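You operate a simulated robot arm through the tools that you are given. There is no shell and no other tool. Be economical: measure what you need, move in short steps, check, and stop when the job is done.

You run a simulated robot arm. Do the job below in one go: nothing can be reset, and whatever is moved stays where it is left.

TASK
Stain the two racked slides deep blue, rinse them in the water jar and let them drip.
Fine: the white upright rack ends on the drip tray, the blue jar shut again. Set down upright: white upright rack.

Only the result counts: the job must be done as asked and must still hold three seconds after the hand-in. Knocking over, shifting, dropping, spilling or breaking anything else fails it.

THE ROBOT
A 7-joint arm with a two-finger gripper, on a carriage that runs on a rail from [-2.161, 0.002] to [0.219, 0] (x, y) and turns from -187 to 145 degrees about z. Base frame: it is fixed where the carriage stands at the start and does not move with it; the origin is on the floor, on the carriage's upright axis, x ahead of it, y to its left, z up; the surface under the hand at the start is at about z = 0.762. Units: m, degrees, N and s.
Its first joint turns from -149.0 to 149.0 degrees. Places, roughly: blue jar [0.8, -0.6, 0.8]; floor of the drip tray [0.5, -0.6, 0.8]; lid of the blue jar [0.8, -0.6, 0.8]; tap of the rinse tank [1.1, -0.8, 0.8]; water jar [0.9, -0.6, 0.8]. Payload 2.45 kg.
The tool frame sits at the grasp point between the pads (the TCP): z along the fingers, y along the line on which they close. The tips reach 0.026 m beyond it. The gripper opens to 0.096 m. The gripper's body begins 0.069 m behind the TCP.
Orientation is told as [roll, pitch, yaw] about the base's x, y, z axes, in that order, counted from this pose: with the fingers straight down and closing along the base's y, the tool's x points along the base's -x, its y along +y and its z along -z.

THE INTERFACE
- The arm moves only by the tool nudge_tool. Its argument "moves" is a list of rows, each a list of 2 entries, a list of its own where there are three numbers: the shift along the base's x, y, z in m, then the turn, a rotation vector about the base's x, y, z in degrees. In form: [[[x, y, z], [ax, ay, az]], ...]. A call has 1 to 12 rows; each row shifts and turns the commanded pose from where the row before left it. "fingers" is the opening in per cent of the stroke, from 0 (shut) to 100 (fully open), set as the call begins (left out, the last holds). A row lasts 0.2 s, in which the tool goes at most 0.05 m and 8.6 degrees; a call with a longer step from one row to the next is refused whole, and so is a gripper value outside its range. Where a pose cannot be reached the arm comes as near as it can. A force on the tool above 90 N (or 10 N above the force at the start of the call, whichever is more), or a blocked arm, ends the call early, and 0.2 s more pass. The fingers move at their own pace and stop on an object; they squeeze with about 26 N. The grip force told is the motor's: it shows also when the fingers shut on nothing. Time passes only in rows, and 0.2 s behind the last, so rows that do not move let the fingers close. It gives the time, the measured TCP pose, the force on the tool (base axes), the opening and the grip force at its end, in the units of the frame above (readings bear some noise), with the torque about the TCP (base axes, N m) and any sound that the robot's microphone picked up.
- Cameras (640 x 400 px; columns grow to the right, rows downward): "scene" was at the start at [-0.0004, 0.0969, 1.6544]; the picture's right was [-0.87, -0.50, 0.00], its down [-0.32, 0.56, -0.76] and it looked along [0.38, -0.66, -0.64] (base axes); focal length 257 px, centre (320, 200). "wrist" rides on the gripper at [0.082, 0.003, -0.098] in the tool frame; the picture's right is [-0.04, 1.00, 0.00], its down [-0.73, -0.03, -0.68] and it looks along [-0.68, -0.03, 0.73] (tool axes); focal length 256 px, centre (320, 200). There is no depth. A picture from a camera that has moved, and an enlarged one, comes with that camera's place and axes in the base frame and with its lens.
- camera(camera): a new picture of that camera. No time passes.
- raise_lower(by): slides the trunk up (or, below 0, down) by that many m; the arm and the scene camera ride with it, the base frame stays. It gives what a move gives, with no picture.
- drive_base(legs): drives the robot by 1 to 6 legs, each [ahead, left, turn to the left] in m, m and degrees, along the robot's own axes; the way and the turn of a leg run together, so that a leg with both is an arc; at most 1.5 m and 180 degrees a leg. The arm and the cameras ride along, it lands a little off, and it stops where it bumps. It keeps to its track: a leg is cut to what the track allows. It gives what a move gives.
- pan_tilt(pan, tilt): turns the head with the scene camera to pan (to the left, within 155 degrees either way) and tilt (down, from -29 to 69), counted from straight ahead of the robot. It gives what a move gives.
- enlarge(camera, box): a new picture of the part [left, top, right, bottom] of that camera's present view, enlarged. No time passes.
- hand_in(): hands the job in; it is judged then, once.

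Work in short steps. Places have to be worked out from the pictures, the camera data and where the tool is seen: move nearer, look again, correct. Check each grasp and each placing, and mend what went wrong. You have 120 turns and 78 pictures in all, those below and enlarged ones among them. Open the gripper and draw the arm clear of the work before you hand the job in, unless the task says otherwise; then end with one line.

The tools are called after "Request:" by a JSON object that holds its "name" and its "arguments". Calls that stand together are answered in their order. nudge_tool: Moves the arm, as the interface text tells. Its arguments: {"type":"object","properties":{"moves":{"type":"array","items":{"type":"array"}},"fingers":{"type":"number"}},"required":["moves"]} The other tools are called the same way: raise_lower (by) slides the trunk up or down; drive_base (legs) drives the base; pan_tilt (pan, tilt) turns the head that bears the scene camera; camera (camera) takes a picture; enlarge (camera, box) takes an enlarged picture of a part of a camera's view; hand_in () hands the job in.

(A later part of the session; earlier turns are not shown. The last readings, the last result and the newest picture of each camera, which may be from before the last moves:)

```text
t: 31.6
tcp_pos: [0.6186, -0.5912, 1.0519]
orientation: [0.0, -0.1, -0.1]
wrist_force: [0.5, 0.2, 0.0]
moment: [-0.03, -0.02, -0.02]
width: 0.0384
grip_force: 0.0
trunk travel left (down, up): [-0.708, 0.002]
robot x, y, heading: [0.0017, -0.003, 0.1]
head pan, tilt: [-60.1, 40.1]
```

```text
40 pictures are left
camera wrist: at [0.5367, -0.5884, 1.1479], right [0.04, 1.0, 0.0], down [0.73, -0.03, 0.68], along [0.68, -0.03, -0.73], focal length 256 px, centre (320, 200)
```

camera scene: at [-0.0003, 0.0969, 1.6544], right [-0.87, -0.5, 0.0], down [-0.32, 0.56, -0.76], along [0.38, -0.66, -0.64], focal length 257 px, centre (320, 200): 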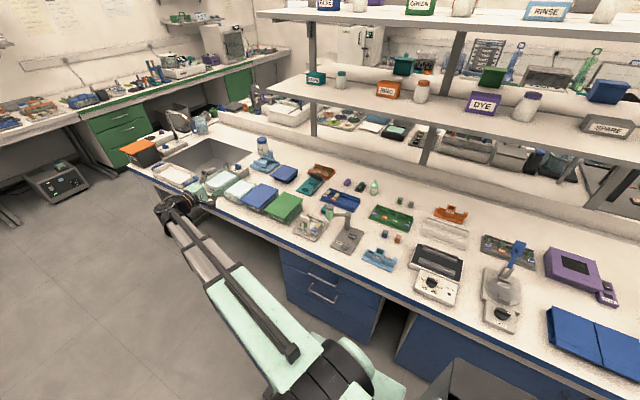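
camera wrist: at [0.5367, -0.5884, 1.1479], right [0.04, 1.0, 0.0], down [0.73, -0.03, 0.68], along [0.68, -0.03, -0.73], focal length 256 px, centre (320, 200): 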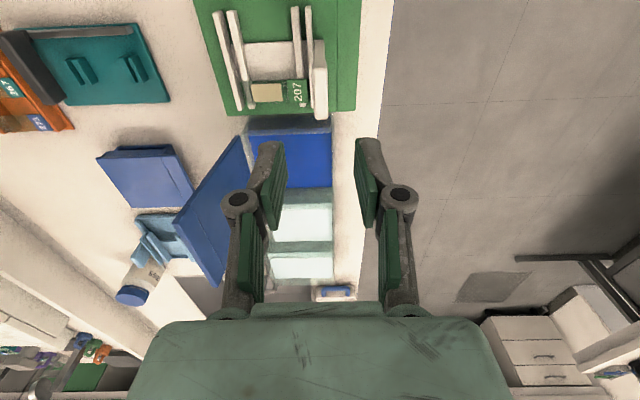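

The rack stands well on the green lid with 207 in place. Now I move over the tray and turn the hand about -44° to align with slide 210, to measure it precisely.

Request:
{"name": "nudge_tool", "arguments": {"moves": [[[-0.03, 0, 0], [0, 0, -5.5]], [[-0.03, 0, 0], [0, 0, -5.5]], [[-0.03, 0, 0], [0, 0, -5.5]], [[-0.03, 0.003, 0], [0, 0, -5.5]], [[-0.032, 0.003, 0], [0, 0, -5.5]], [[-0.032, 0.004, 0], [0, 0, -5.5]], [[-0.032, 0.004, 0], [0, 0, -5.5]], [[-0.032, 0.004, 0], [0, 0, -5.5]]]}}

Request:
{"name": "enlarge", "arguments": {"camera": "wrist", "box": [200, 0, 440, 150]}}

```text
t: 33.4
tcp_pos: [0.367, -0.5718, 1.0559]
orientation: [-0.1, 0.0, -44.1]
wrist_force: [-0.6, 0.4, -0.5]
moment: [-0.01, 0.0, 0.02]
width: 0.0383
grip_force: 0.1
trunk travel left (down, up): [-0.708, 0.002]
robot x, y, heading: [-0.0006, 0.0009, -0.0]
head pan, tilt: [-60.1, 40.1]
```

```text
2.67 times, centred on (320, 75) of wrist
camera zoom: at [0.3112, -0.5114, 1.1514], right [0.72, 0.69, 0.0], down [0.51, -0.53, 0.68], along [0.47, -0.49, -0.73], focal length 683 px, centre (320, 533)
```

zoom: 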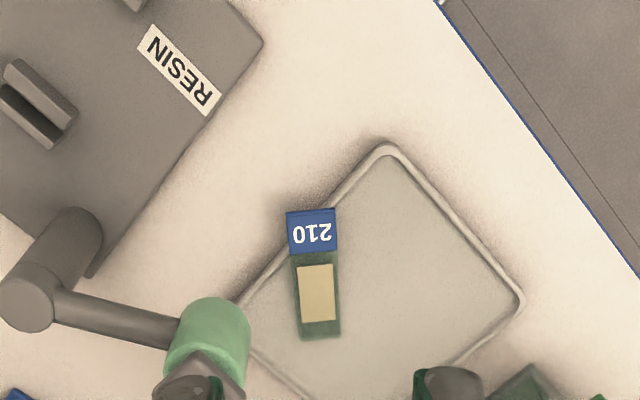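

Slide 210's label end rests on the tray's -x rim, with the other end on the floor at (0.444, -0.649); the axis is at 138°. The bottle at (0.375, -0.652) allows a grip only near the inner end, so I go above that end, tilted 8° away from the bottle to match the slide.

Request:
{"name": "nudge_tool", "arguments": {"moves": [[[0.018, -0.018, 0], [0, 0, 2]], [[0.018, -0.018, 0], [0, 0, 0]], [[0.018, -0.018, 0], [2.7, 2.95, 0]], [[0.017, -0.0177, 0], [2.7, 2.95, 0]], [[0, 0, -0.03], [0, 0, 0]], [[0, 0, -0.03], [0, 0, 0]], [[0, 0, -0.03], [0, 0, 0]], [[0, 0, 0], [0, 0, 0]]]}}

Request:
{"name": "camera", "arguments": {"camera": "wrist"}}

Request:
{"name": "enlarge", "arguments": {"camera": "scene", "box": [260, 170, 388, 250]}}

```text
t: 35.2
tcp_pos: [0.4392, -0.6465, 0.9636]
orientation: [0.2, 7.9, -42.0]
wrist_force: [-0.2, -0.9, -0.2]
moment: [0.02, 0.0, -0.02]
width: 0.0382
grip_force: 0.1
trunk travel left (down, up): [-0.708, 0.002]
robot x, y, heading: [-0.0022, 0.0022, -0.2]
head pan, tilt: [-60.1, 40.1]
```

```text
38 pictures are left
camera wrist: at [0.392, -0.5992, 1.0693], right [0.7, 0.72, 0.0], down [0.59, -0.57, 0.57], along [0.41, -0.4, -0.82], focal length 256 px, centre (320, 200)
```

wrist: 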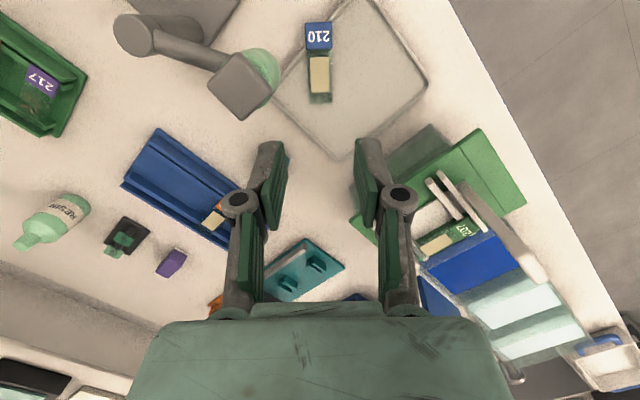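

```text
5.00 times, centred on (324, 210) of scene
camera zoom: at [-0.0004, 0.0967, 1.7124], right [-0.87, -0.5, 0.0], down [-0.32, 0.56, -0.76], along [0.38, -0.66, -0.64], focal length 1286 px, centre (300, 150)
```

zoom: 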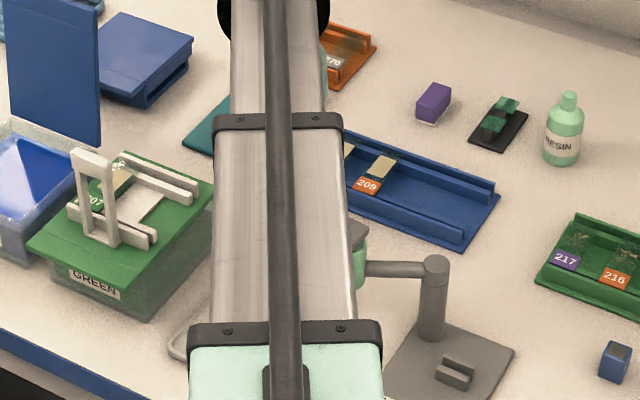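

Measurements agree, and clearance to the bottle is about 1 cm. I descend to just above the slide and check.

Request:
{"name": "nudge_tool", "arguments": {"moves": [[[-0.001, 0.003, -0.035], [0, 0, 0]], [[0, 0, -0.035], [0, 0, 0]], [[0, 0, -0.035], [0, 0, 0]], [[0, 0, -0.03], [0, 0, 0]], [[0, 0, -0.018], [0, 0, 0]], [[0, 0, 0], [0, 0, 0]]]}}

Request:
{"name": "camera", "arguments": {"camera": "wrist"}}

```text
t: 36.6
tcp_pos: [0.4394, -0.642, 0.8121]
orientation: [0.2, 7.9, -42.1]
wrist_force: [0.0, -0.1, -0.6]
moment: [-0.01, 0.01, 0.0]
width: 0.0384
grip_force: 0.1
trunk travel left (down, up): [-0.708, 0.002]
robot x, y, heading: [-0.0004, 0.0008, -0.3]
head pan, tilt: [-60.1, 40.1]
```

```text
36 pictures are left
camera wrist: at [0.3915, -0.5944, 0.919], right [0.7, 0.72, 0.0], down [0.59, -0.57, 0.57], along [0.41, -0.4, -0.82], focal length 256 px, centre (320, 200)
```

wrist: 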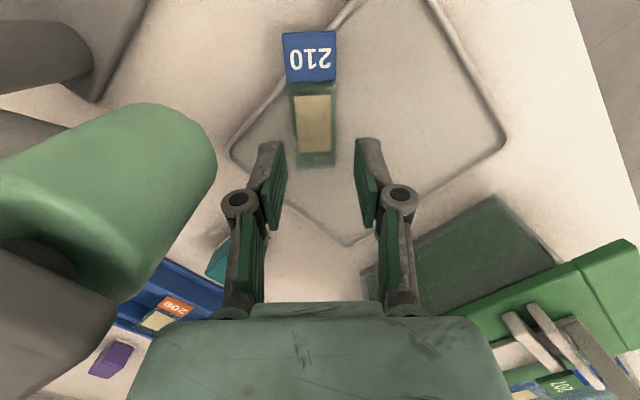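

The slide's inner end is centred between the fingertips. I feel down to the tray floor.

Request:
{"name": "nudge_tool", "arguments": {"moves": [[[0, 0, -0.01], [0, 0, 0]], [[0, 0, -0.004], [0, 0, 0]], [[0, 0, -0.002], [0, 0, 0]], [[0, 0, 0], [0, 0, 0]]]}}

```text
t: 37.6
tcp_pos: [0.4391, -0.6409, 0.7968]
orientation: [0.1, 8.0, -42.0]
wrist_force: [-0.1, 0.5, -0.3]
moment: [0.0, -0.02, -0.01]
width: 0.0385
grip_force: 0.0
trunk travel left (down, up): [-0.708, 0.002]
robot x, y, heading: [-0.0029, -0.0017, 0.1]
head pan, tilt: [-60.1, 40.1]
```

Request:
{"name": "enlarge", "arguments": {"camera": "wrist", "box": [220, 80, 420, 205]}}

```text
3.20 times, centred on (320, 142) of wrist
camera zoom: at [0.391, -0.5937, 0.9035], right [0.7, 0.72, 0.0], down [0.59, -0.57, 0.57], along [0.41, -0.4, -0.82], focal length 819 px, centre (320, 384)
```

zoom: 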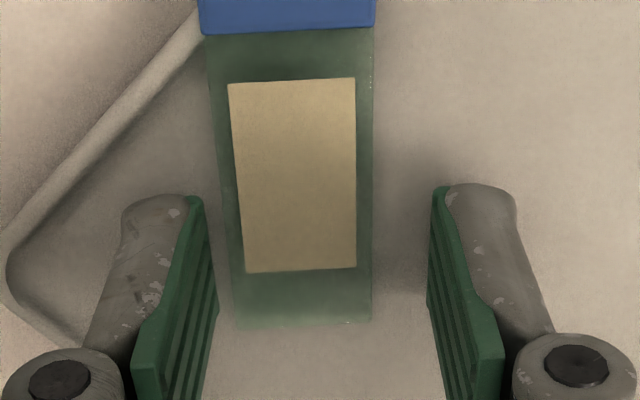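

The tips are about 3 mm above the floor and the slide sits slightly toward the left finger. I shift 2.5 mm that way, lower 3 mm and close.

Request:
{"name": "nudge_tool", "arguments": {"moves": [[[-0.0016, -0.0019, -0.0015], [0, 0, 0]], [[0, 0, -0.0015], [0, 0, 0]], [[0, 0, 0], [0, 0, 0]]]}}

Request:
{"name": "nudge_tool", "arguments": {"moves": [[[0, 0, 0], [0, 0, 0]], [[0, 0, 0], [0, 0, 0]], [[0, 0, 0], [0, 0, 0]]], "fingers": 15}}

```text
t: 38.4
tcp_pos: [0.4383, -0.6433, 0.7959]
orientation: [0.1, 8.0, -42.0]
wrist_force: [-0.5, 0.0, -0.7]
moment: [-0.04, 0.03, 0.0]
width: 0.0382
grip_force: 0.0
trunk travel left (down, up): [-0.708, 0.002]
robot x, y, heading: [0.002, -0.0015, -0.2]
head pan, tilt: [-60.1, 40.1]
```

```text
t: 39.2
tcp_pos: [0.4381, -0.6429, 0.7956]
orientation: [0.1, 7.9, -42.0]
wrist_force: [-0.3, -0.2, 10.5]
moment: [-0.04, -0.04, 0.03]
width: 0.0153
grip_force: 0.0
trunk travel left (down, up): [-0.708, 0.002]
robot x, y, heading: [0.003, 0.0001, -0.2]
head pan, tilt: [-60.1, 40.1]
```

The opening went to 15 mm without gripping and there is upward force: the tips seem to have ridden onto the slide. I look.

Request:
{"name": "enlarge", "arguments": {"camera": "wrist", "box": [220, 80, 420, 205]}}

```text
3.20 times, centred on (320, 142) of wrist
camera zoom: at [0.3899, -0.5953, 0.9014], right [0.7, 0.72, 0.0], down [0.59, -0.57, 0.57], along [0.41, -0.4, -0.82], focal length 819 px, centre (320, 384)
```

zoom: 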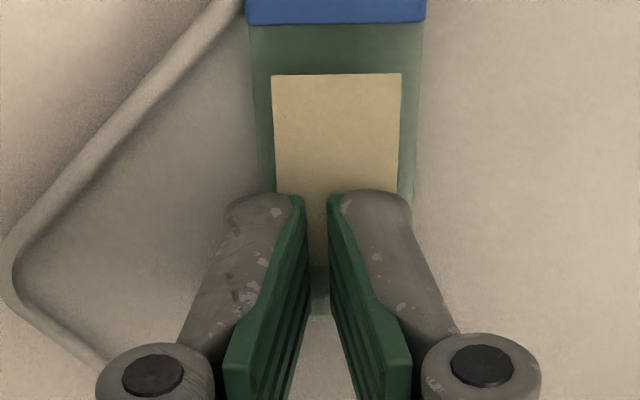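

The tips lie on top of the slide. I raise slightly, reopen, recentre by 2 mm, and feel down to the actual floor.

Request:
{"name": "nudge_tool", "arguments": {"moves": [[[0, 0, 0.005], [0, 0, 0]], [[0.0013, 0.0015, 0], [0, 0, 0]], [[0, 0, 0], [0, 0, 0]]], "fingers": 38}}

Request:
{"name": "nudge_tool", "arguments": {"moves": [[[0, 0, -0.003], [0, 0, 0]], [[0, 0, -0.002], [0, 0, 0]], [[0, 0, -0.0015], [0, 0, 0]], [[0, 0, -0.0015], [0, 0, 0]], [[0, 0, -0.0015], [0, 0, 0]], [[0, 0, -0.0015], [0, 0, 0]]]}}

```text
t: 40.0
tcp_pos: [0.4395, -0.6431, 0.8]
orientation: [0.0, 8.0, -41.9]
wrist_force: [-0.4, 0.8, 0.0]
moment: [-0.02, 0.02, 0.03]
width: 0.0362
grip_force: 0.0
trunk travel left (down, up): [-0.708, 0.002]
robot x, y, heading: [-0.0004, -0.0035, 0.1]
head pan, tilt: [-60.1, 40.1]
```

```text
t: 41.4
tcp_pos: [0.4385, -0.642, 0.7925]
orientation: [0.0, 7.7, -42.1]
wrist_force: [6.3, -7.5, 57.0]
moment: [-0.62, -0.41, 0.01]
width: 0.0386
grip_force: 22.1
trunk travel left (down, up): [-0.708, 0.002]
robot x, y, heading: [-0.0004, 0.0021, 0.3]
head pan, tilt: [-60.1, 40.1]
```

Floor contact at TCP z ≈ 0.7925 (57 N). I back off the command by 3 mm to relieve it, then close on the slide.

Request:
{"name": "nudge_tool", "arguments": {"moves": [[[0, 0, 0.003], [0, 0, 0]], [[0, 0, 0], [0, 0, 0]]]}}

Request:
{"name": "nudge_tool", "arguments": {"moves": [[[0, 0, 0], [0, 0, 0]], [[0, 0, 0], [0, 0, 0]], [[0, 0, 0], [0, 0, 0]]], "fingers": 15}}

```text
t: 42.0
tcp_pos: [0.4375, -0.6404, 0.7934]
orientation: [0.1, 7.9, -42.1]
wrist_force: [3.4, -6.9, 29.5]
moment: [-0.67, 0.02, 0.24]
width: 0.037
grip_force: 0.1
trunk travel left (down, up): [-0.708, 0.002]
robot x, y, heading: [-0.0018, -0.0012, 0.0]
head pan, tilt: [-60.1, 40.1]
```

```text
t: 42.8
tcp_pos: [0.4375, -0.6401, 0.7935]
orientation: [0.0, 7.7, -42.1]
wrist_force: [-5.6, -4.9, 40.7]
moment: [-0.77, 0.16, 0.04]
width: 0.0214
grip_force: 2.6
trunk travel left (down, up): [-0.708, 0.002]
robot x, y, heading: [-0.0, 0.0007, -0.1]
head pan, tilt: [-60.1, 40.1]
```

The fingers stopped at 21.4 mm, possibly on the slide. I check the picture.

Request:
{"name": "enlarge", "arguments": {"camera": "wrist", "box": [220, 80, 420, 205]}}

```text
3.20 times, centred on (320, 142) of wrist
camera zoom: at [0.3886, -0.5917, 0.9], right [0.7, 0.72, 0.0], down [0.59, -0.57, 0.57], along [0.41, -0.4, -0.82], focal length 819 px, centre (320, 384)
```

zoom: 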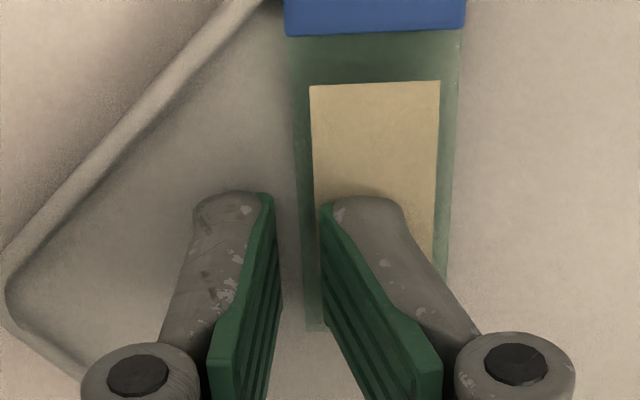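

The right finger landed on the slide, which sits about 9 mm toward +w of the grip centre. I raise, open wider, recentre and verify before lowering.

Request:
{"name": "nudge_tool", "arguments": {"moves": [[[0, 0, 0.007], [0, 0, 0]], [[0, 0, 0], [0, 0, 0]], [[0.003, 0.0033, 0], [0, 0, 0]], [[0.003, 0.0033, 0], [0, 0, 0]], [[0, 0, 0], [0, 0, 0]]], "fingers": 42}}

Request:
{"name": "enlarge", "arguments": {"camera": "wrist", "box": [220, 80, 420, 205]}}

```text
t: 44.0
tcp_pos: [0.4462, -0.6334, 0.7977]
orientation: [0.0, 7.9, -42.0]
wrist_force: [-0.4, -0.1, 0.3]
moment: [0.01, 0.0, 0.01]
width: 0.0403
grip_force: 0.1
trunk travel left (down, up): [-0.708, 0.002]
robot x, y, heading: [-0.0013, -0.0022, 0.1]
head pan, tilt: [-60.1, 40.1]
```

```text
3.20 times, centred on (320, 142) of wrist
camera zoom: at [0.3974, -0.5868, 0.904], right [0.7, 0.72, 0.0], down [0.59, -0.57, 0.57], along [0.41, -0.4, -0.82], focal length 819 px, centre (320, 384)
```

zoom: 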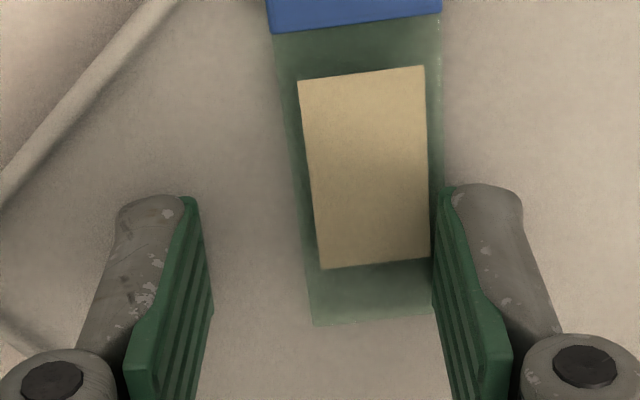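

The slide lies between the fingers but is still about 8 mm off centre. I shift again and verify centring as I lower.

Request:
{"name": "nudge_tool", "arguments": {"moves": [[[0.0025, 0.003, 0], [0, 0, 0]], [[0.003, 0.003, 0], [0, 0, 0]], [[0, 0, -0.002], [0, 0, 0]], [[0, 0, 0], [0, 0, 0]]]}}

Request:
{"name": "enlarge", "arguments": {"camera": "wrist", "box": [220, 80, 420, 205]}}

```text
t: 45.0
tcp_pos: [0.4508, -0.6296, 0.796]
orientation: [0.1, 7.9, -42.1]
wrist_force: [-0.6, -0.7, 0.3]
moment: [-0.05, -0.02, 0.0]
width: 0.0405
grip_force: 0.1
trunk travel left (down, up): [-0.708, 0.002]
robot x, y, heading: [0.0026, -0.0026, -0.1]
head pan, tilt: [-60.1, 40.1]
```

```text
3.20 times, centred on (320, 142) of wrist
camera zoom: at [0.4024, -0.5818, 0.9022], right [0.7, 0.72, 0.0], down [0.59, -0.57, 0.57], along [0.41, -0.4, -0.82], focal length 819 px, centre (320, 384)
```

zoom: 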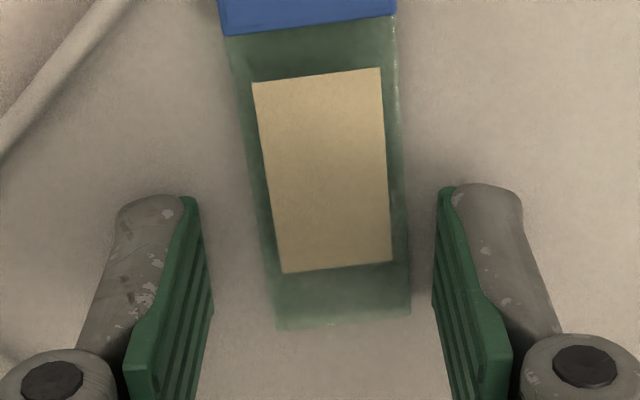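

The slide is centred now, probably almost flat on the floor and rotated about 5°. I reduce the tilt to 3°, turn +5°, move 3 mm away from the bottle and lower to floor contact (expected TCP z ≈ 0.7915).

Request:
{"name": "nudge_tool", "arguments": {"moves": [[[0, 0, 0.004], [0, 0, 0]], [[0.0022, -0.002, 0], [-1.7, -1.8, 5]], [[0.0005, 0.0007, 0], [-1.7, -1.8, 0]], [[0, 0, -0.005], [0, 0, 0]], [[0, 0, -0.002], [0, 0, 0]], [[0, 0, 0], [0, 0, 0]]]}}

Request:
{"name": "nudge_tool", "arguments": {"moves": [[[0, 0, -0.001], [0, 0, 0]], [[0, 0, -0.001], [0, 0, 0]], [[0, 0, 0], [0, 0, 0]]]}}

Request:
{"name": "enlarge", "arguments": {"camera": "wrist", "box": [220, 80, 420, 205]}}

```text
t: 46.4
tcp_pos: [0.4535, -0.6306, 0.7932]
orientation: [-0.5, 2.9, -37.0]
wrist_force: [0.7, -1.2, 3.9]
moment: [0.0, -0.13, -0.05]
width: 0.0403
grip_force: 0.2
trunk travel left (down, up): [-0.708, 0.002]
robot x, y, heading: [-0.0001, 0.0031, -0.1]
head pan, tilt: [-60.1, 40.1]
```

```text
t: 47.2
tcp_pos: [0.4545, -0.6309, 0.7915]
orientation: [-0.4, 2.9, -37.0]
wrist_force: [4.4, -0.2, 22.3]
moment: [0.04, -0.44, 0.02]
width: 0.0416
grip_force: 10.1
trunk travel left (down, up): [-0.708, 0.002]
robot x, y, heading: [-0.0013, 0.001, 0.1]
head pan, tilt: [-60.1, 40.1]
```

```text
3.20 times, centred on (320, 142) of wrist
camera zoom: at [0.3947, -0.5796, 0.8924], right [0.63, 0.77, -0.01], down [0.6, -0.48, 0.64], along [0.49, -0.41, -0.77], focal length 819 px, centre (320, 384)
```

zoom: 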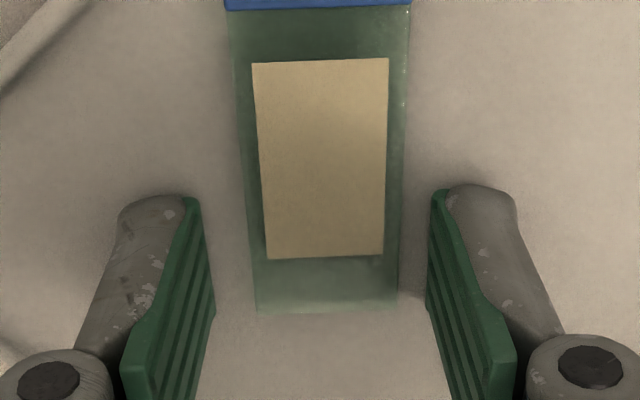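

Well aligned, with the floor lightly touched. I ease up under 1 mm and close.

Request:
{"name": "nudge_tool", "arguments": {"moves": [[[0, 0, 0.0008], [0, 0, 0]], [[0, 0, 0], [0, 0, 0]], [[0, 0, 0], [0, 0, 0]], [[0, 0, 0], [0, 0, 0]]], "fingers": 15}}

Request:
{"name": "enlarge", "arguments": {"camera": "wrist", "box": [220, 80, 420, 205]}}

```text
t: 48.2
tcp_pos: [0.4547, -0.6271, 0.7936]
orientation: [-0.5, 2.7, -37.0]
wrist_force: [9.9, 9.4, 32.6]
moment: [0.4, -0.88, 0.18]
width: 0.0252
grip_force: 25.9
trunk travel left (down, up): [-0.708, 0.002]
robot x, y, heading: [-0.0019, 0.0001, 0.1]
head pan, tilt: [-60.1, 40.1]
```

```text
3.20 times, centred on (320, 142) of wrist
camera zoom: at [0.395, -0.5779, 0.8935], right [0.63, 0.77, -0.01], down [0.6, -0.48, 0.64], along [0.49, -0.41, -0.77], focal length 819 px, centre (320, 384)
```

zoom: 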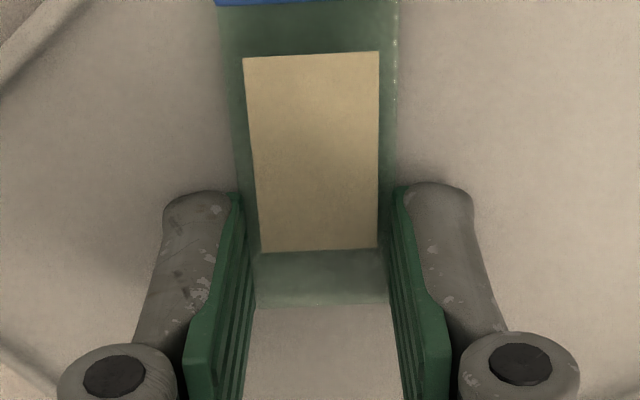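

The slide is gripped (25.2 mm wide, 26 N). I lift 3 cm, turn it so its axis lies along y with the label toward +y, and move it away from the bottle, to lay it down and re-grip it at its middle.

Request:
{"name": "nudge_tool", "arguments": {"moves": [[[0.001, 0, 0.006], [0, 0, 0]], [[0.002, 0, 0.012], [0, 0, 0]], [[0.002, -0.002, 0.014], [0, 0, 0]], [[0.002, -0.003, 0], [0, 0, -7.6]], [[0.002, -0.003, 0], [0, 0, -7.6]], [[0.002, -0.003, 0], [0, 0, -7.6]], [[0.002, -0.003, 0], [0, 0, -7.6]], [[0, -0.003, 0], [0, 0, -7.6]], [[0, -0.003, 0], [0, 0, -7.6]], [[0, -0.002, 0], [0, 0, -7.4]], [[0, 0, 0], [0, 0, 0]]]}}

Request:
{"name": "camera", "arguments": {"camera": "wrist"}}

```text
t: 50.6
tcp_pos: [0.4657, -0.6536, 0.8244]
orientation: [-0.3, 3.0, -90.1]
wrist_force: [-0.5, -0.4, 0.1]
moment: [-0.01, -0.01, 0.0]
width: 0.0246
grip_force: 26.2
trunk travel left (down, up): [-0.708, 0.002]
robot x, y, heading: [-0.0003, -0.0027, -0.0]
head pan, tilt: [-60.1, 40.1]
```

```text
28 pictures are left
camera wrist: at [0.4693, -0.5765, 0.9237], right [1.0, -0.04, -0.01], down [-0.03, -0.77, 0.64], along [-0.03, -0.64, -0.77], focal length 256 px, centre (320, 200)
```

wrist: 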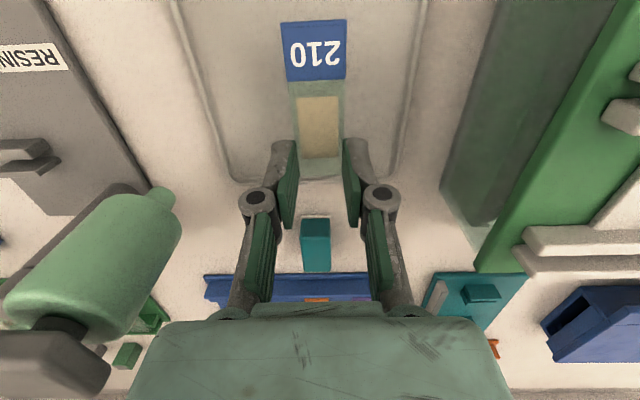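

The slide is held level, with the label to +y. I lower it to the tray floor, release, shift 28 mm to its middle, level the tool, and lower again.

Request:
{"name": "nudge_tool", "arguments": {"moves": [[[0, 0, -0.015], [0, 0, 0]], [[0, 0, -0.01], [0, 0, 0]], [[0, 0, -0.005], [0, 0, 0]], [[0, 0, 0], [0, 0, 0]]]}}

Request:
{"name": "nudge_tool", "arguments": {"moves": [[[0, 0, 0], [0, 0, 0]], [[0, 0, 0], [0, 0, 0]], [[0, 0, 0.004], [0, 0, 0]], [[0, 0.01, 0], [-3, 0, 0]], [[0, 0.01, 0], [0, 0, 0]], [[0, 0.008, 0], [0, 0, 0]], [[0, 0, -0.003], [0, 0, 0]], [[0, 0, -0.002], [0, 0, 0]], [[0, 0, 0], [0, 0, 0]]], "fingers": 42}}

Request:
{"name": "camera", "arguments": {"camera": "wrist"}}

```text
t: 51.6
tcp_pos: [0.4644, -0.6534, 0.7944]
orientation: [-0.3, 2.9, -90.0]
wrist_force: [0.9, -1.9, 4.4]
moment: [-0.08, -0.09, -0.04]
width: 0.0248
grip_force: 26.0
trunk travel left (down, up): [-0.708, 0.002]
robot x, y, heading: [0.0033, -0.0004, -0.1]
head pan, tilt: [-60.1, 40.1]
```

```text
t: 53.6
tcp_pos: [0.4665, -0.6232, 0.7931]
orientation: [-0.3, 0.0, -90.0]
wrist_force: [0.7, 0.4, 2.3]
moment: [-0.04, -0.06, 0.04]
width: 0.0405
grip_force: 0.4
trunk travel left (down, up): [-0.708, 0.002]
robot x, y, heading: [0.0014, -0.0011, 0.1]
head pan, tilt: [-60.1, 40.1]
```

```text
27 pictures are left
camera wrist: at [0.4704, -0.5424, 0.8885], right [1.0, -0.04, -0.01], down [-0.03, -0.73, 0.68], along [-0.03, -0.68, -0.73], focal length 256 px, centre (320, 200)
```

wrist: 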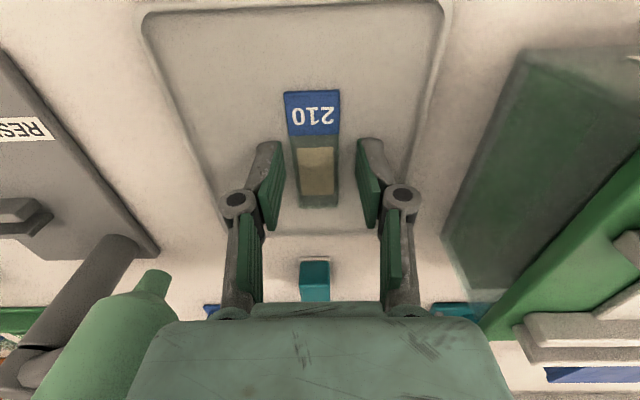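

The pads sit right at the slide's middle, touching the floor lightly. I close, then lift.

Request:
{"name": "nudge_tool", "arguments": {"moves": [[[0, 0, -0.0006], [0, 0, 0]], [[0, 0, 0], [0, 0, 0]], [[0, 0, 0], [0, 0, 0]], [[0, 0, 0], [0, 0, 0]]], "fingers": 15}}

```text
t: 54.6
tcp_pos: [0.4671, -0.6242, 0.7933]
orientation: [-0.4, -0.1, -90.0]
wrist_force: [7.2, -0.7, 11.8]
moment: [-0.05, -0.42, -0.03]
width: 0.0247
grip_force: 25.3
trunk travel left (down, up): [-0.708, 0.002]
robot x, y, heading: [0.0042, -0.0007, -0.1]
head pan, tilt: [-60.1, 40.1]
```

Gripped at the middle. I lift it clear and carry it above the rack's empty place, estimated at (0.584, -0.644).

Request:
{"name": "nudge_tool", "arguments": {"moves": [[[0.001, 0, 0.008], [0, 0, 0]], [[0.001, 0, 0.02], [0, 0, 0]], [[0, 0, 0.035], [0, 0, 0]], [[0, 0, 0.04], [0, 0, 0]], [[0, 0, 0.04], [0, 0, 0]], [[0, 0, 0.03], [0, 0, 0]], [[0.02, -0.004, 0.01], [0, 0, 0]], [[0.035, -0.006, 0], [0, 0, 0]], [[0.035, -0.006, 0], [0, 0, 0]], [[0.024, -0.004, 0], [0, 0, 0]], [[0, 0, 0], [0, 0, 0]]]}}

Request:
{"name": "camera", "arguments": {"camera": "wrist"}}

```text
t: 57.0
tcp_pos: [0.5836, -0.6451, 0.9753]
orientation: [-0.3, 0.0, -90.1]
wrist_force: [0.3, -0.5, 0.7]
moment: [0.02, 0.0, 0.03]
width: 0.0248
grip_force: 25.9
trunk travel left (down, up): [-0.708, 0.002]
robot x, y, heading: [-0.0, -0.0025, -0.0]
head pan, tilt: [-60.1, 40.1]
```

```text
26 pictures are left
camera wrist: at [0.5858, -0.563, 1.0713], right [1.0, -0.04, -0.01], down [-0.03, -0.73, 0.68], along [-0.03, -0.68, -0.73], focal length 256 px, centre (320, 200)
```

wrist: 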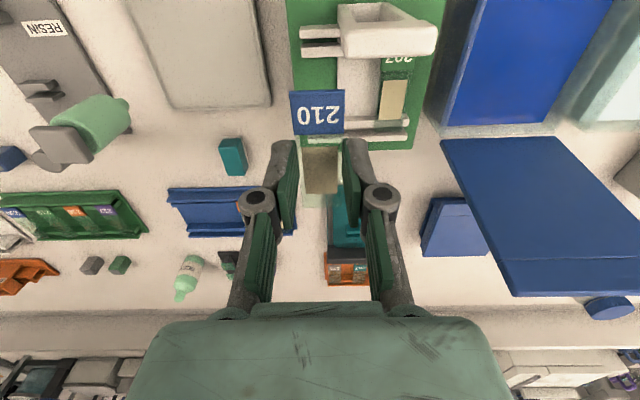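

The slide is level and held centrally. I zoom on the rack to verify its rails' location.

Request:
{"name": "enlarge", "arguments": {"camera": "wrist", "box": [270, 0, 462, 120]}}

```text
3.33 times, centred on (366, 60) of wrist
camera zoom: at [0.5858, -0.563, 1.0713], right [1.0, -0.04, -0.01], down [-0.03, -0.73, 0.68], along [-0.03, -0.68, -0.73], focal length 853 px, centre (167, 667)
```

zoom: 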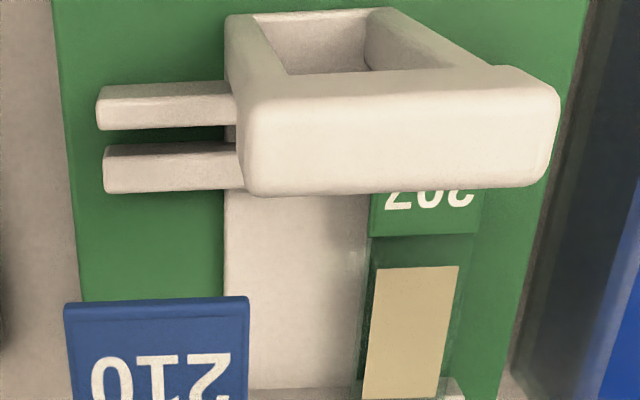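

The rails begin at x ≈ 0.569, so a slide centre at x ≈ 0.588 seats fully. I shift 4 mm, descend to near the rails, then feel for contact.

Request:
{"name": "nudge_tool", "arguments": {"moves": [[[0.004, 0.001, -0.02], [0, 0, 0]], [[0, 0, -0.03], [0, 0, 0]], [[0, 0, -0.025], [0, 0, 0]], [[0, 0, -0.01], [0, 0, 0]], [[0, 0, -0.003], [0, 0, 0]], [[0, 0, 0], [0, 0, 0]]]}}

Request:
{"name": "nudge_tool", "arguments": {"moves": [[[0, 0, -0.002], [0, 0, 0]], [[0, 0, -0.002], [0, 0, 0]], [[0, 0, 0], [0, 0, 0]]]}}

Request:
{"name": "camera", "arguments": {"camera": "wrist"}}

```text
t: 58.4
tcp_pos: [0.5878, -0.645, 0.8873]
orientation: [-0.3, 0.0, -90.0]
wrist_force: [0.6, -0.5, -0.7]
moment: [-0.01, 0.0, 0.01]
width: 0.0246
grip_force: 25.5
trunk travel left (down, up): [-0.708, 0.002]
robot x, y, heading: [-0.0017, -0.0045, -0.0]
head pan, tilt: [-60.1, 40.1]
```

```text
t: 59.2
tcp_pos: [0.5861, -0.6431, 0.884]
orientation: [-0.4, 0.0, -90.1]
wrist_force: [0.5, -0.7, -0.3]
moment: [0.0, 0.0, 0.01]
width: 0.0243
grip_force: 25.8
trunk travel left (down, up): [-0.708, 0.002]
robot x, y, heading: [-0.0027, 0.0013, 0.1]
head pan, tilt: [-60.1, 40.1]
```

```text
24 pictures are left
camera wrist: at [0.59, -0.562, 0.9792], right [1.0, -0.04, -0.01], down [-0.03, -0.73, 0.68], along [-0.03, -0.68, -0.73], focal length 256 px, centre (320, 200)
```

wrist: 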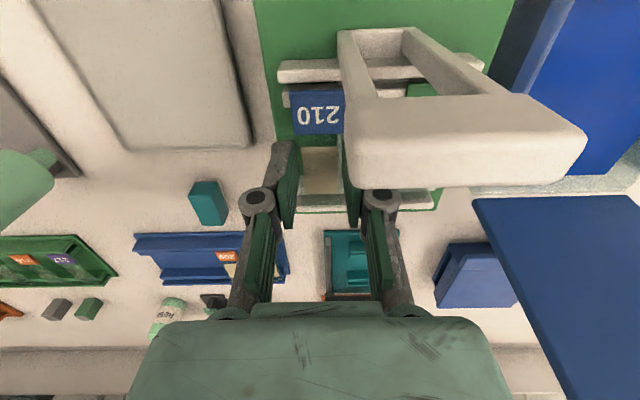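

The label end lines up between the outer and inner front rails. I continue down in small steps until contact.

Request:
{"name": "nudge_tool", "arguments": {"moves": [[[0, 0, -0.002], [0, 0, 0]], [[0, 0, -0.002], [0, 0, 0]], [[0, 0, -0.001], [0, 0, 0]], [[0, 0, 0], [0, 0, 0]]]}}

Request:
{"name": "nudge_tool", "arguments": {"moves": [[[0, 0, -0.0015], [0, 0, 0]], [[0, 0, -0.0015], [0, 0, 0]], [[0, 0, 0], [0, 0, 0]]]}}

```text
t: 60.2
tcp_pos: [0.5871, -0.644, 0.8774]
orientation: [-0.3, -0.1, -90.0]
wrist_force: [-0.2, -0.9, -0.2]
moment: [0.0, 0.02, 0.02]
width: 0.0248
grip_force: 25.8
trunk travel left (down, up): [-0.708, 0.002]
robot x, y, heading: [0.0018, -0.0015, 0.3]
head pan, tilt: [-60.1, 40.1]
```

```text
t: 61.0
tcp_pos: [0.5879, -0.6425, 0.8754]
orientation: [-0.3, 0.0, -90.0]
wrist_force: [-1.0, -0.2, 1.6]
moment: [-0.05, -0.01, 0.03]
width: 0.0245
grip_force: 26.3
trunk travel left (down, up): [-0.708, 0.002]
robot x, y, heading: [-0.0019, 0.0007, -0.1]
head pan, tilt: [-60.1, 40.1]
```

Contact may be just starting. One more small step.

Request:
{"name": "nudge_tool", "arguments": {"moves": [[[0, 0, -0.001], [0, 0, 0]], [[0, 0, 0], [0, 0, 0]]]}}

Request:
{"name": "enlarge", "arguments": {"camera": "wrist", "box": [250, 50, 442, 220]}}

```text
t: 61.6
tcp_pos: [0.5863, -0.6432, 0.8748]
orientation: [-0.4, 0.0, -90.1]
wrist_force: [0.8, 1.1, 6.6]
moment: [-0.15, -0.03, 0.04]
width: 0.0249
grip_force: 25.8
trunk travel left (down, up): [-0.708, 0.002]
robot x, y, heading: [-0.0025, -0.0018, -0.1]
head pan, tilt: [-60.1, 40.1]
```

```text
2.35 times, centred on (346, 135) of wrist
camera zoom: at [0.5896, -0.5609, 0.9709], right [1.0, -0.04, -0.01], down [-0.03, -0.73, 0.68], along [-0.03, -0.68, -0.73], focal length 602 px, centre (259, 353)
```

zoom: 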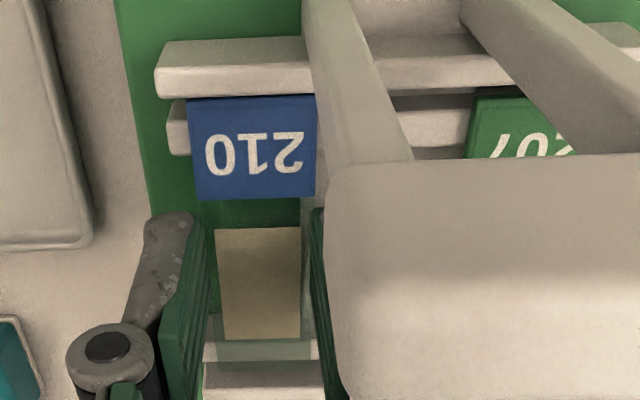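

The slide rests on both inner rails, matching slide 207. I release and rise straight up.

Request:
{"name": "nudge_tool", "arguments": {"moves": [[[0, 0, 0.0005], [0, 0, 0]], [[0, 0, 0], [0, 0, 0]], [[0, 0, 0.006], [0, 0, 0]], [[0, 0, 0.015], [0, 0, 0]], [[0, 0, 0.03], [0, 0, 0]], [[0, 0, 0.04], [0, 0, 0]], [[0, 0, 0.05], [0, 0, 0]]], "fingers": 36}}

Request:
{"name": "camera", "arguments": {"camera": "wrist"}}

```text
t: 63.2
tcp_pos: [0.5858, -0.6461, 1.0161]
orientation: [-0.4, 0.0, -89.9]
wrist_force: [-0.2, 0.3, -0.6]
moment: [-0.01, 0.02, -0.02]
width: 0.0342
grip_force: 0.1
trunk travel left (down, up): [-0.708, 0.002]
robot x, y, heading: [0.0007, 0.0007, -0.1]
head pan, tilt: [-60.1, 40.1]
```

```text
22 pictures are left
camera wrist: at [0.589, -0.5637, 1.1126], right [1.0, -0.04, -0.01], down [-0.03, -0.73, 0.68], along [-0.03, -0.68, -0.73], focal length 256 px, centre (320, 200)
```

wrist: 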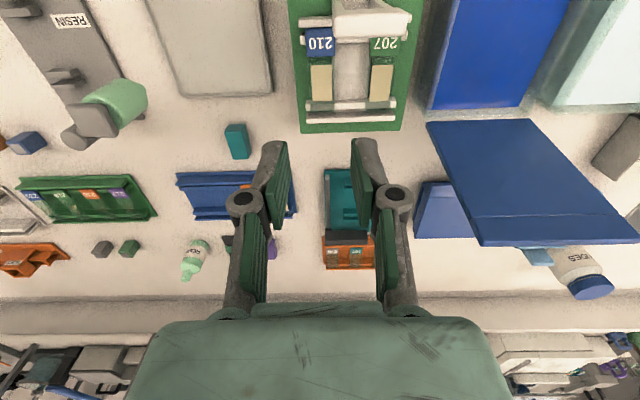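

Both slides are back in the rack. Next I measure the blue and water jars from above, so I move along +x at this height.

Request:
{"name": "nudge_tool", "arguments": {"moves": [[[0.03, 0.015, 0], [0, 0, 0]], [[0.04, 0.015, 0], [0, 0, 0]], [[0.045, 0.015, 0], [0, 0, 0]], [[0.045, 0.015, 0], [0, 0, 0]], [[0.045, 0.0, 0], [0, 0, 0]], [[0.02, 0.0, 0], [0, 0, 0]], [[0, 0.0, 0], [0, 0, 0]]]}}

Request:
{"name": "enlarge", "arguments": {"camera": "wrist", "box": [200, 0, 520, 150]}}

```text
t: 64.8
tcp_pos: [0.8127, -0.5841, 1.0149]
orientation: [-0.4, 0.0, -90.2]
wrist_force: [-0.6, 0.0, 0.7]
moment: [0.03, -0.01, 0.01]
width: 0.0348
grip_force: 0.0
trunk travel left (down, up): [-0.708, 0.002]
robot x, y, heading: [-0.0011, -0.0007, 0.1]
head pan, tilt: [-60.1, 40.1]
```

```text
2.00 times, centred on (360, 75) of wrist
camera zoom: at [0.8163, -0.5017, 1.1108], right [1.0, -0.04, -0.01], down [-0.03, -0.73, 0.68], along [-0.03, -0.68, -0.73], focal length 512 px, centre (240, 450)
```

zoom: 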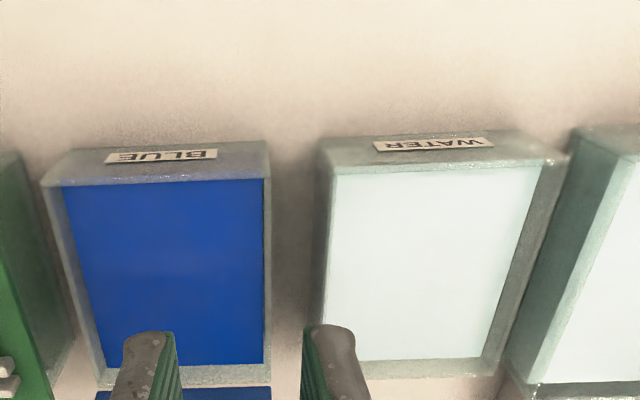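

Inner openings: blue jar centre about (0.770, -0.642), water jar about (0.9215, -0.644); the rack's bar should go to y ≈ -0.594 in each. The water jar is beyond reach from here, so I turn the hand back to yaw 0, return toward the rack, and drive the base +0.2 m along the rail.

Request:
{"name": "nudge_tool", "arguments": {"moves": [[[-0.01, 0, 0.005], [0, 0, 8.2]], [[-0.02, 0, 0], [0, 0, 8.2]], [[-0.02, 0, 0], [0, 0, 8.2]], [[-0.02, 0, 0], [0, 0, 8.2]], [[-0.02, 0, 0], [0, 0, 8.2]], [[-0.02, 0, 0], [0, 0, 8.2]], [[-0.02, 0, 0], [0, 0, 8.2]], [[-0.02, 0, 0], [0, 0, 8.2]], [[-0.02, 0, 0], [0, 0, 8.2]], [[-0.02, 0, 0], [0.4, 0, 8.2]], [[-0.01, 0, 0], [0, 0, 8.1]]]}}

Request:
{"name": "drive_base", "arguments": {"legs": [[0.2, 0, 0]]}}

```text
t: 67.2
tcp_pos: [0.6117, -0.582, 1.0191]
orientation: [0.0, 0.1, 0.2]
wrist_force: [0.0, -0.7, 0.9]
moment: [0.03, -0.02, 0.03]
width: 0.0345
grip_force: 0.1
trunk travel left (down, up): [-0.708, 0.002]
robot x, y, heading: [-0.0015, 0.0024, -0.1]
head pan, tilt: [-60.1, 40.1]
```

```text
t: 68.8
tcp_pos: [0.8094, -0.5811, 1.0181]
orientation: [0.0, 0.1, 0.1]
wrist_force: [0.8, 0.6, -0.6]
moment: [-0.02, -0.01, 0.02]
width: 0.0344
grip_force: 0.0
trunk travel left (down, up): [-0.708, 0.002]
robot x, y, heading: [0.1991, -0.0053, -0.1]
head pan, tilt: [-60.1, 40.1]
```

The base is at x ≈ 0.2. I return above the handle at (0.616, -0.5915) and check alignment.

Request:
{"name": "nudge_tool", "arguments": {"moves": [[[-0.03, 0, 0], [0, 0, 0]], [[-0.045, -0.003, 0], [0, 0, 0]], [[-0.045, -0.003, 0], [0, 0, 0]], [[-0.045, -0.003, 0], [0, 0, 0]], [[-0.028, -0.0015, -0.01], [0, 0, 0]], [[0, 0, 0], [0, 0, 0]]], "fingers": 45}}

Request:
{"name": "camera", "arguments": {"camera": "wrist"}}

```text
t: 70.2
tcp_pos: [0.6152, -0.5912, 1.009]
orientation: [0.1, 0.0, 0.1]
wrist_force: [0.1, 0.4, -0.3]
moment: [-0.01, 0.0, 0.02]
width: 0.0433
grip_force: 0.1
trunk travel left (down, up): [-0.708, 0.002]
robot x, y, heading: [0.1973, 0.001, -0.0]
head pan, tilt: [-60.1, 40.1]
```

```text
20 pictures are left
camera wrist: at [0.5334, -0.5882, 1.1049], right [0.04, 1.0, 0.0], down [0.73, -0.03, 0.68], along [0.68, -0.03, -0.74], focal length 256 px, centre (320, 200)
```

wrist: 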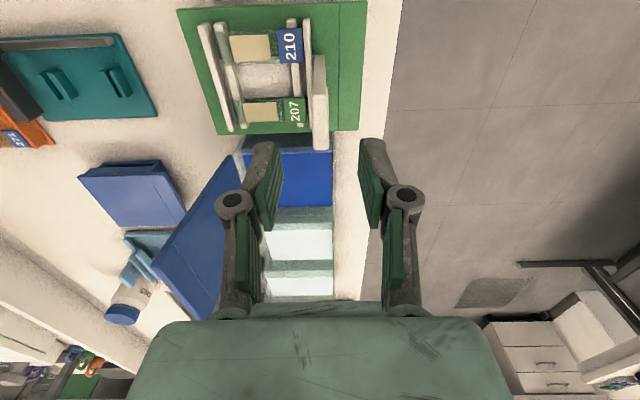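

The bar is right below at (0.615, -0.592). I descend to z ≈ 0.929 and grip.

Request:
{"name": "nudge_tool", "arguments": {"moves": [[[0, 0, -0.03], [0, 0, 0]], [[0, 0, -0.03], [0, 0, 0]], [[0, 0, -0.02], [0, 0, 0]], [[0, 0, 0], [0, 0, 0]]]}}

Request:
{"name": "nudge_tool", "arguments": {"moves": [[[0, 0, 0], [0, 0, 0]], [[0, 0, 0], [0, 0, 0]], [[0, 0, 0], [0, 0, 0]]], "fingers": 0}}

Request:
{"name": "nudge_tool", "arguments": {"moves": [[[0, 0, 0.004], [0, 0, 0]], [[0, 0, 0.008], [0, 0, 0]], [[0, 0, 0.015], [0, 0, 0]], [[0, 0, 0.02], [0, 0, 0]], [[0, 0, 0.02], [0, 0, 0]], [[0, 0, 0.01], [0, 0, 0]], [[0, 0, 0], [0, 0, 0]]]}}

Request:
{"name": "camera", "arguments": {"camera": "wrist"}}

```text
t: 71.2
tcp_pos: [0.6149, -0.5926, 0.9273]
orientation: [0.0, 0.1, 0.1]
wrist_force: [0.1, 0.6, 0.3]
moment: [-0.02, -0.01, 0.03]
width: 0.0431
grip_force: 0.1
trunk travel left (down, up): [-0.708, 0.002]
robot x, y, heading: [0.1969, -0.0028, 0.3]
head pan, tilt: [-60.1, 40.1]
```

```text
t: 72.0
tcp_pos: [0.6158, -0.5927, 0.9279]
orientation: [0.0, 0.1, 0.1]
wrist_force: [0.5, -1.2, 1.4]
moment: [-0.06, 0.1, 0.08]
width: 0.01
grip_force: 26.1
trunk travel left (down, up): [-0.708, 0.002]
robot x, y, heading: [0.1947, 0.002, -0.0]
head pan, tilt: [-60.1, 40.1]
```

```text
t: 73.6
tcp_pos: [0.6148, -0.5947, 1.0076]
orientation: [0.1, 0.1, 0.1]
wrist_force: [1.1, -0.5, -1.2]
moment: [0.06, 0.0, 0.02]
width: 0.0098
grip_force: 26.1
trunk travel left (down, up): [-0.708, 0.002]
robot x, y, heading: [0.1961, -0.0007, -0.1]
head pan, tilt: [-60.1, 40.1]
```

```text
19 pictures are left
camera wrist: at [0.5329, -0.5906, 1.1041], right [0.04, 1.0, 0.0], down [0.73, -0.03, 0.68], along [0.68, -0.03, -0.74], focal length 256 px, centre (320, 200)
```

wrist: 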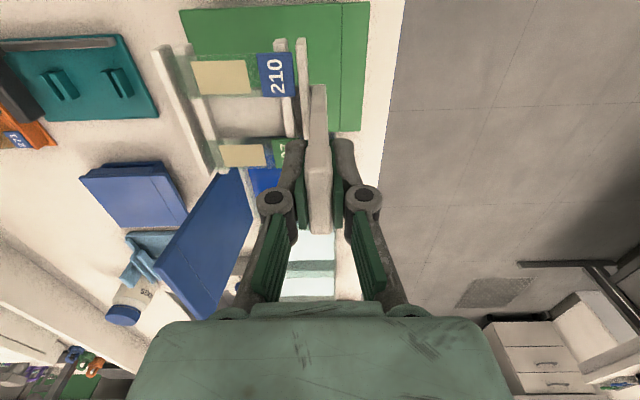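

Both slides are in the rack. I carry it gently over the blue jar, to (0.770, -0.593).

Request:
{"name": "nudge_tool", "arguments": {"moves": [[[0.008, 0.001, 0], [0, 0, 0]], [[0.015, 0, 0], [0, 0, 0]], [[0.022, 0, 0], [0, 0, 0]], [[0.025, 0, 0], [0, 0, 0]], [[0.025, 0, 0], [0, 0, 0]], [[0.025, 0, 0], [0, 0, 0]], [[0.018, 0, 0], [0, 0, 0]], [[0.011, 0, 0], [0, 0, 0]], [[0.006, 0, 0], [0, 0, 0]], [[0, 0, 0], [0, 0, 0]]]}}

Request:
{"name": "enlarge", "arguments": {"camera": "scene", "box": [230, 150, 390, 250]}}

Request:
{"name": "enlarge", "arguments": {"camera": "wrist", "box": [130, 0, 390, 162]}}

```text
t: 75.8
tcp_pos: [0.7723, -0.59, 1.005]
orientation: [0.0, 0.1, 0.2]
wrist_force: [0.1, 0.6, -0.7]
moment: [0.03, 0.0, -0.02]
width: 0.0102
grip_force: 25.3
trunk travel left (down, up): [-0.708, 0.002]
robot x, y, heading: [0.1959, 0.0005, 0.0]
head pan, tilt: [-60.1, 40.1]
```

```text
4.00 times, centred on (310, 200) of scene
camera zoom: at [0.1967, 0.0966, 1.7124], right [-0.87, -0.5, 0.0], down [-0.32, 0.56, -0.76], along [0.38, -0.66, -0.64], focal length 1029 px, centre (360, 200)
```

zoom: 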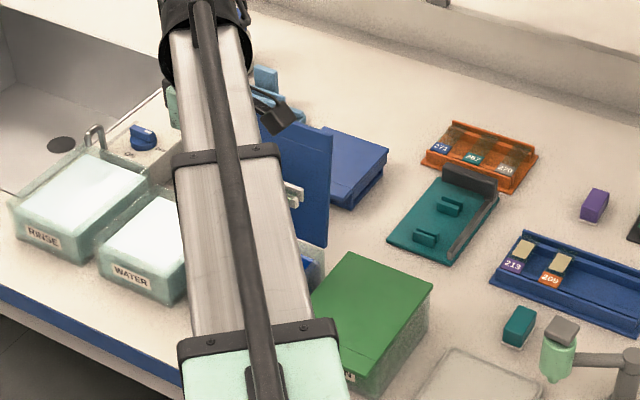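

```text
2.46 times, centred on (260, 81) of wrist
camera zoom: at [0.6905, -0.5874, 1.1017], right [0.04, 1.0, 0.0], down [0.73, -0.03, 0.68], along [0.68, -0.03, -0.74], focal length 630 px, centre (468, 493)
```

zoom: 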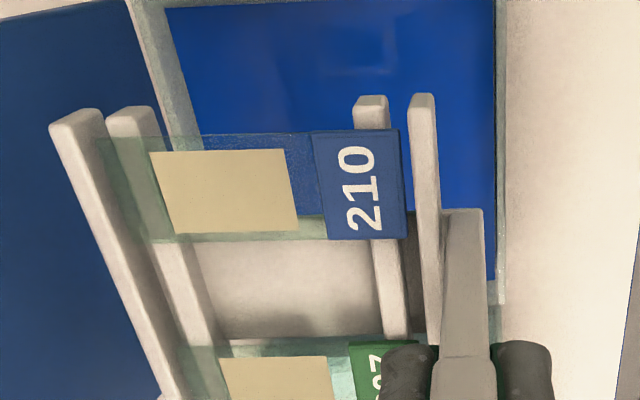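

The jar's inner opening is x 0.716–0.826, y -0.704 to -0.580; with TCP at (0.773, -0.595) the rack has 7–8 mm clearance all round. I correct y and lower slowly.

Request:
{"name": "nudge_tool", "arguments": {"moves": [[[0.001, -0.005, -0.01], [0, 0, 0]], [[0, 0, -0.025], [0, 0, 0]], [[0, 0, -0.025], [0, 0, 0]], [[0, 0, -0.02], [0, 0, 0]], [[0, 0, 0], [0, 0, 0]]]}}

Request:
{"name": "nudge_tool", "arguments": {"moves": [[[0, 0, -0.015], [0, 0, 0]], [[0, 0, -0.012], [0, 0, 0]], [[0, 0, -0.012], [0, 0, 0]], [[0, 0, -0.01], [0, 0, 0]], [[0, 0, 0], [0, 0, 0]]]}}

```text
t: 77.0
tcp_pos: [0.7728, -0.5955, 0.9259]
orientation: [0.0, 0.1, 0.1]
wrist_force: [0.4, -0.7, -0.5]
moment: [0.02, -0.01, -0.01]
width: 0.0102
grip_force: 26.0
trunk travel left (down, up): [-0.708, 0.002]
robot x, y, heading: [0.1944, -0.0025, -0.0]
head pan, tilt: [-60.1, 40.1]
```

```text
t: 78.2
tcp_pos: [0.7717, -0.5953, 0.8771]
orientation: [0.0, 0.2, 0.1]
wrist_force: [-0.4, -0.8, -1.3]
moment: [0.06, 0.04, -0.01]
width: 0.0101
grip_force: 26.0
trunk travel left (down, up): [-0.708, 0.002]
robot x, y, heading: [0.1965, -0.0014, -0.0]
head pan, tilt: [-60.1, 40.1]
```

Entered freely with no contact. I continue slowly toward the jar's floor.

Request:
{"name": "nudge_tool", "arguments": {"moves": [[[0, 0, -0.004], [0, 0, 0]], [[0, 0, -0.003], [0, 0, 0]], [[0, 0, -0.003], [0, 0, 0]], [[0, 0, 0], [0, 0, 0]]]}}

Request:
{"name": "camera", "arguments": {"camera": "wrist"}}

```text
t: 79.2
tcp_pos: [0.7705, -0.5966, 0.8659]
orientation: [-0.1, 0.2, 0.1]
wrist_force: [-0.3, 0.3, -0.8]
moment: [0.04, -0.01, 0.01]
width: 0.0103
grip_force: 26.0
trunk travel left (down, up): [-0.708, 0.002]
robot x, y, heading: [0.1973, 0.0009, -0.1]
head pan, tilt: [-60.1, 40.1]
```

```text
16 pictures are left
camera wrist: at [0.6894, -0.5927, 0.9626], right [0.04, 1.0, 0.0], down [0.73, -0.03, 0.68], along [0.68, -0.03, -0.74], focal length 256 px, centre (320, 200)
```

wrist: 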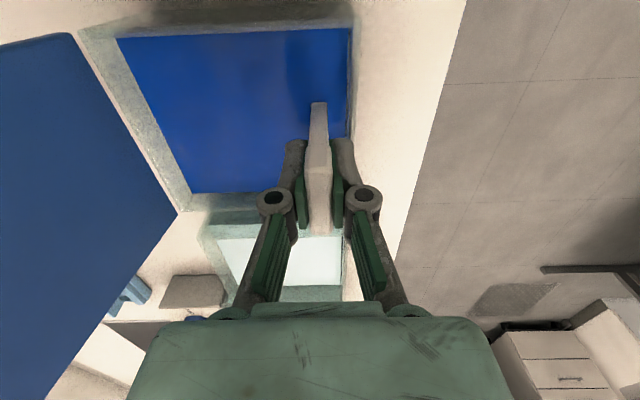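

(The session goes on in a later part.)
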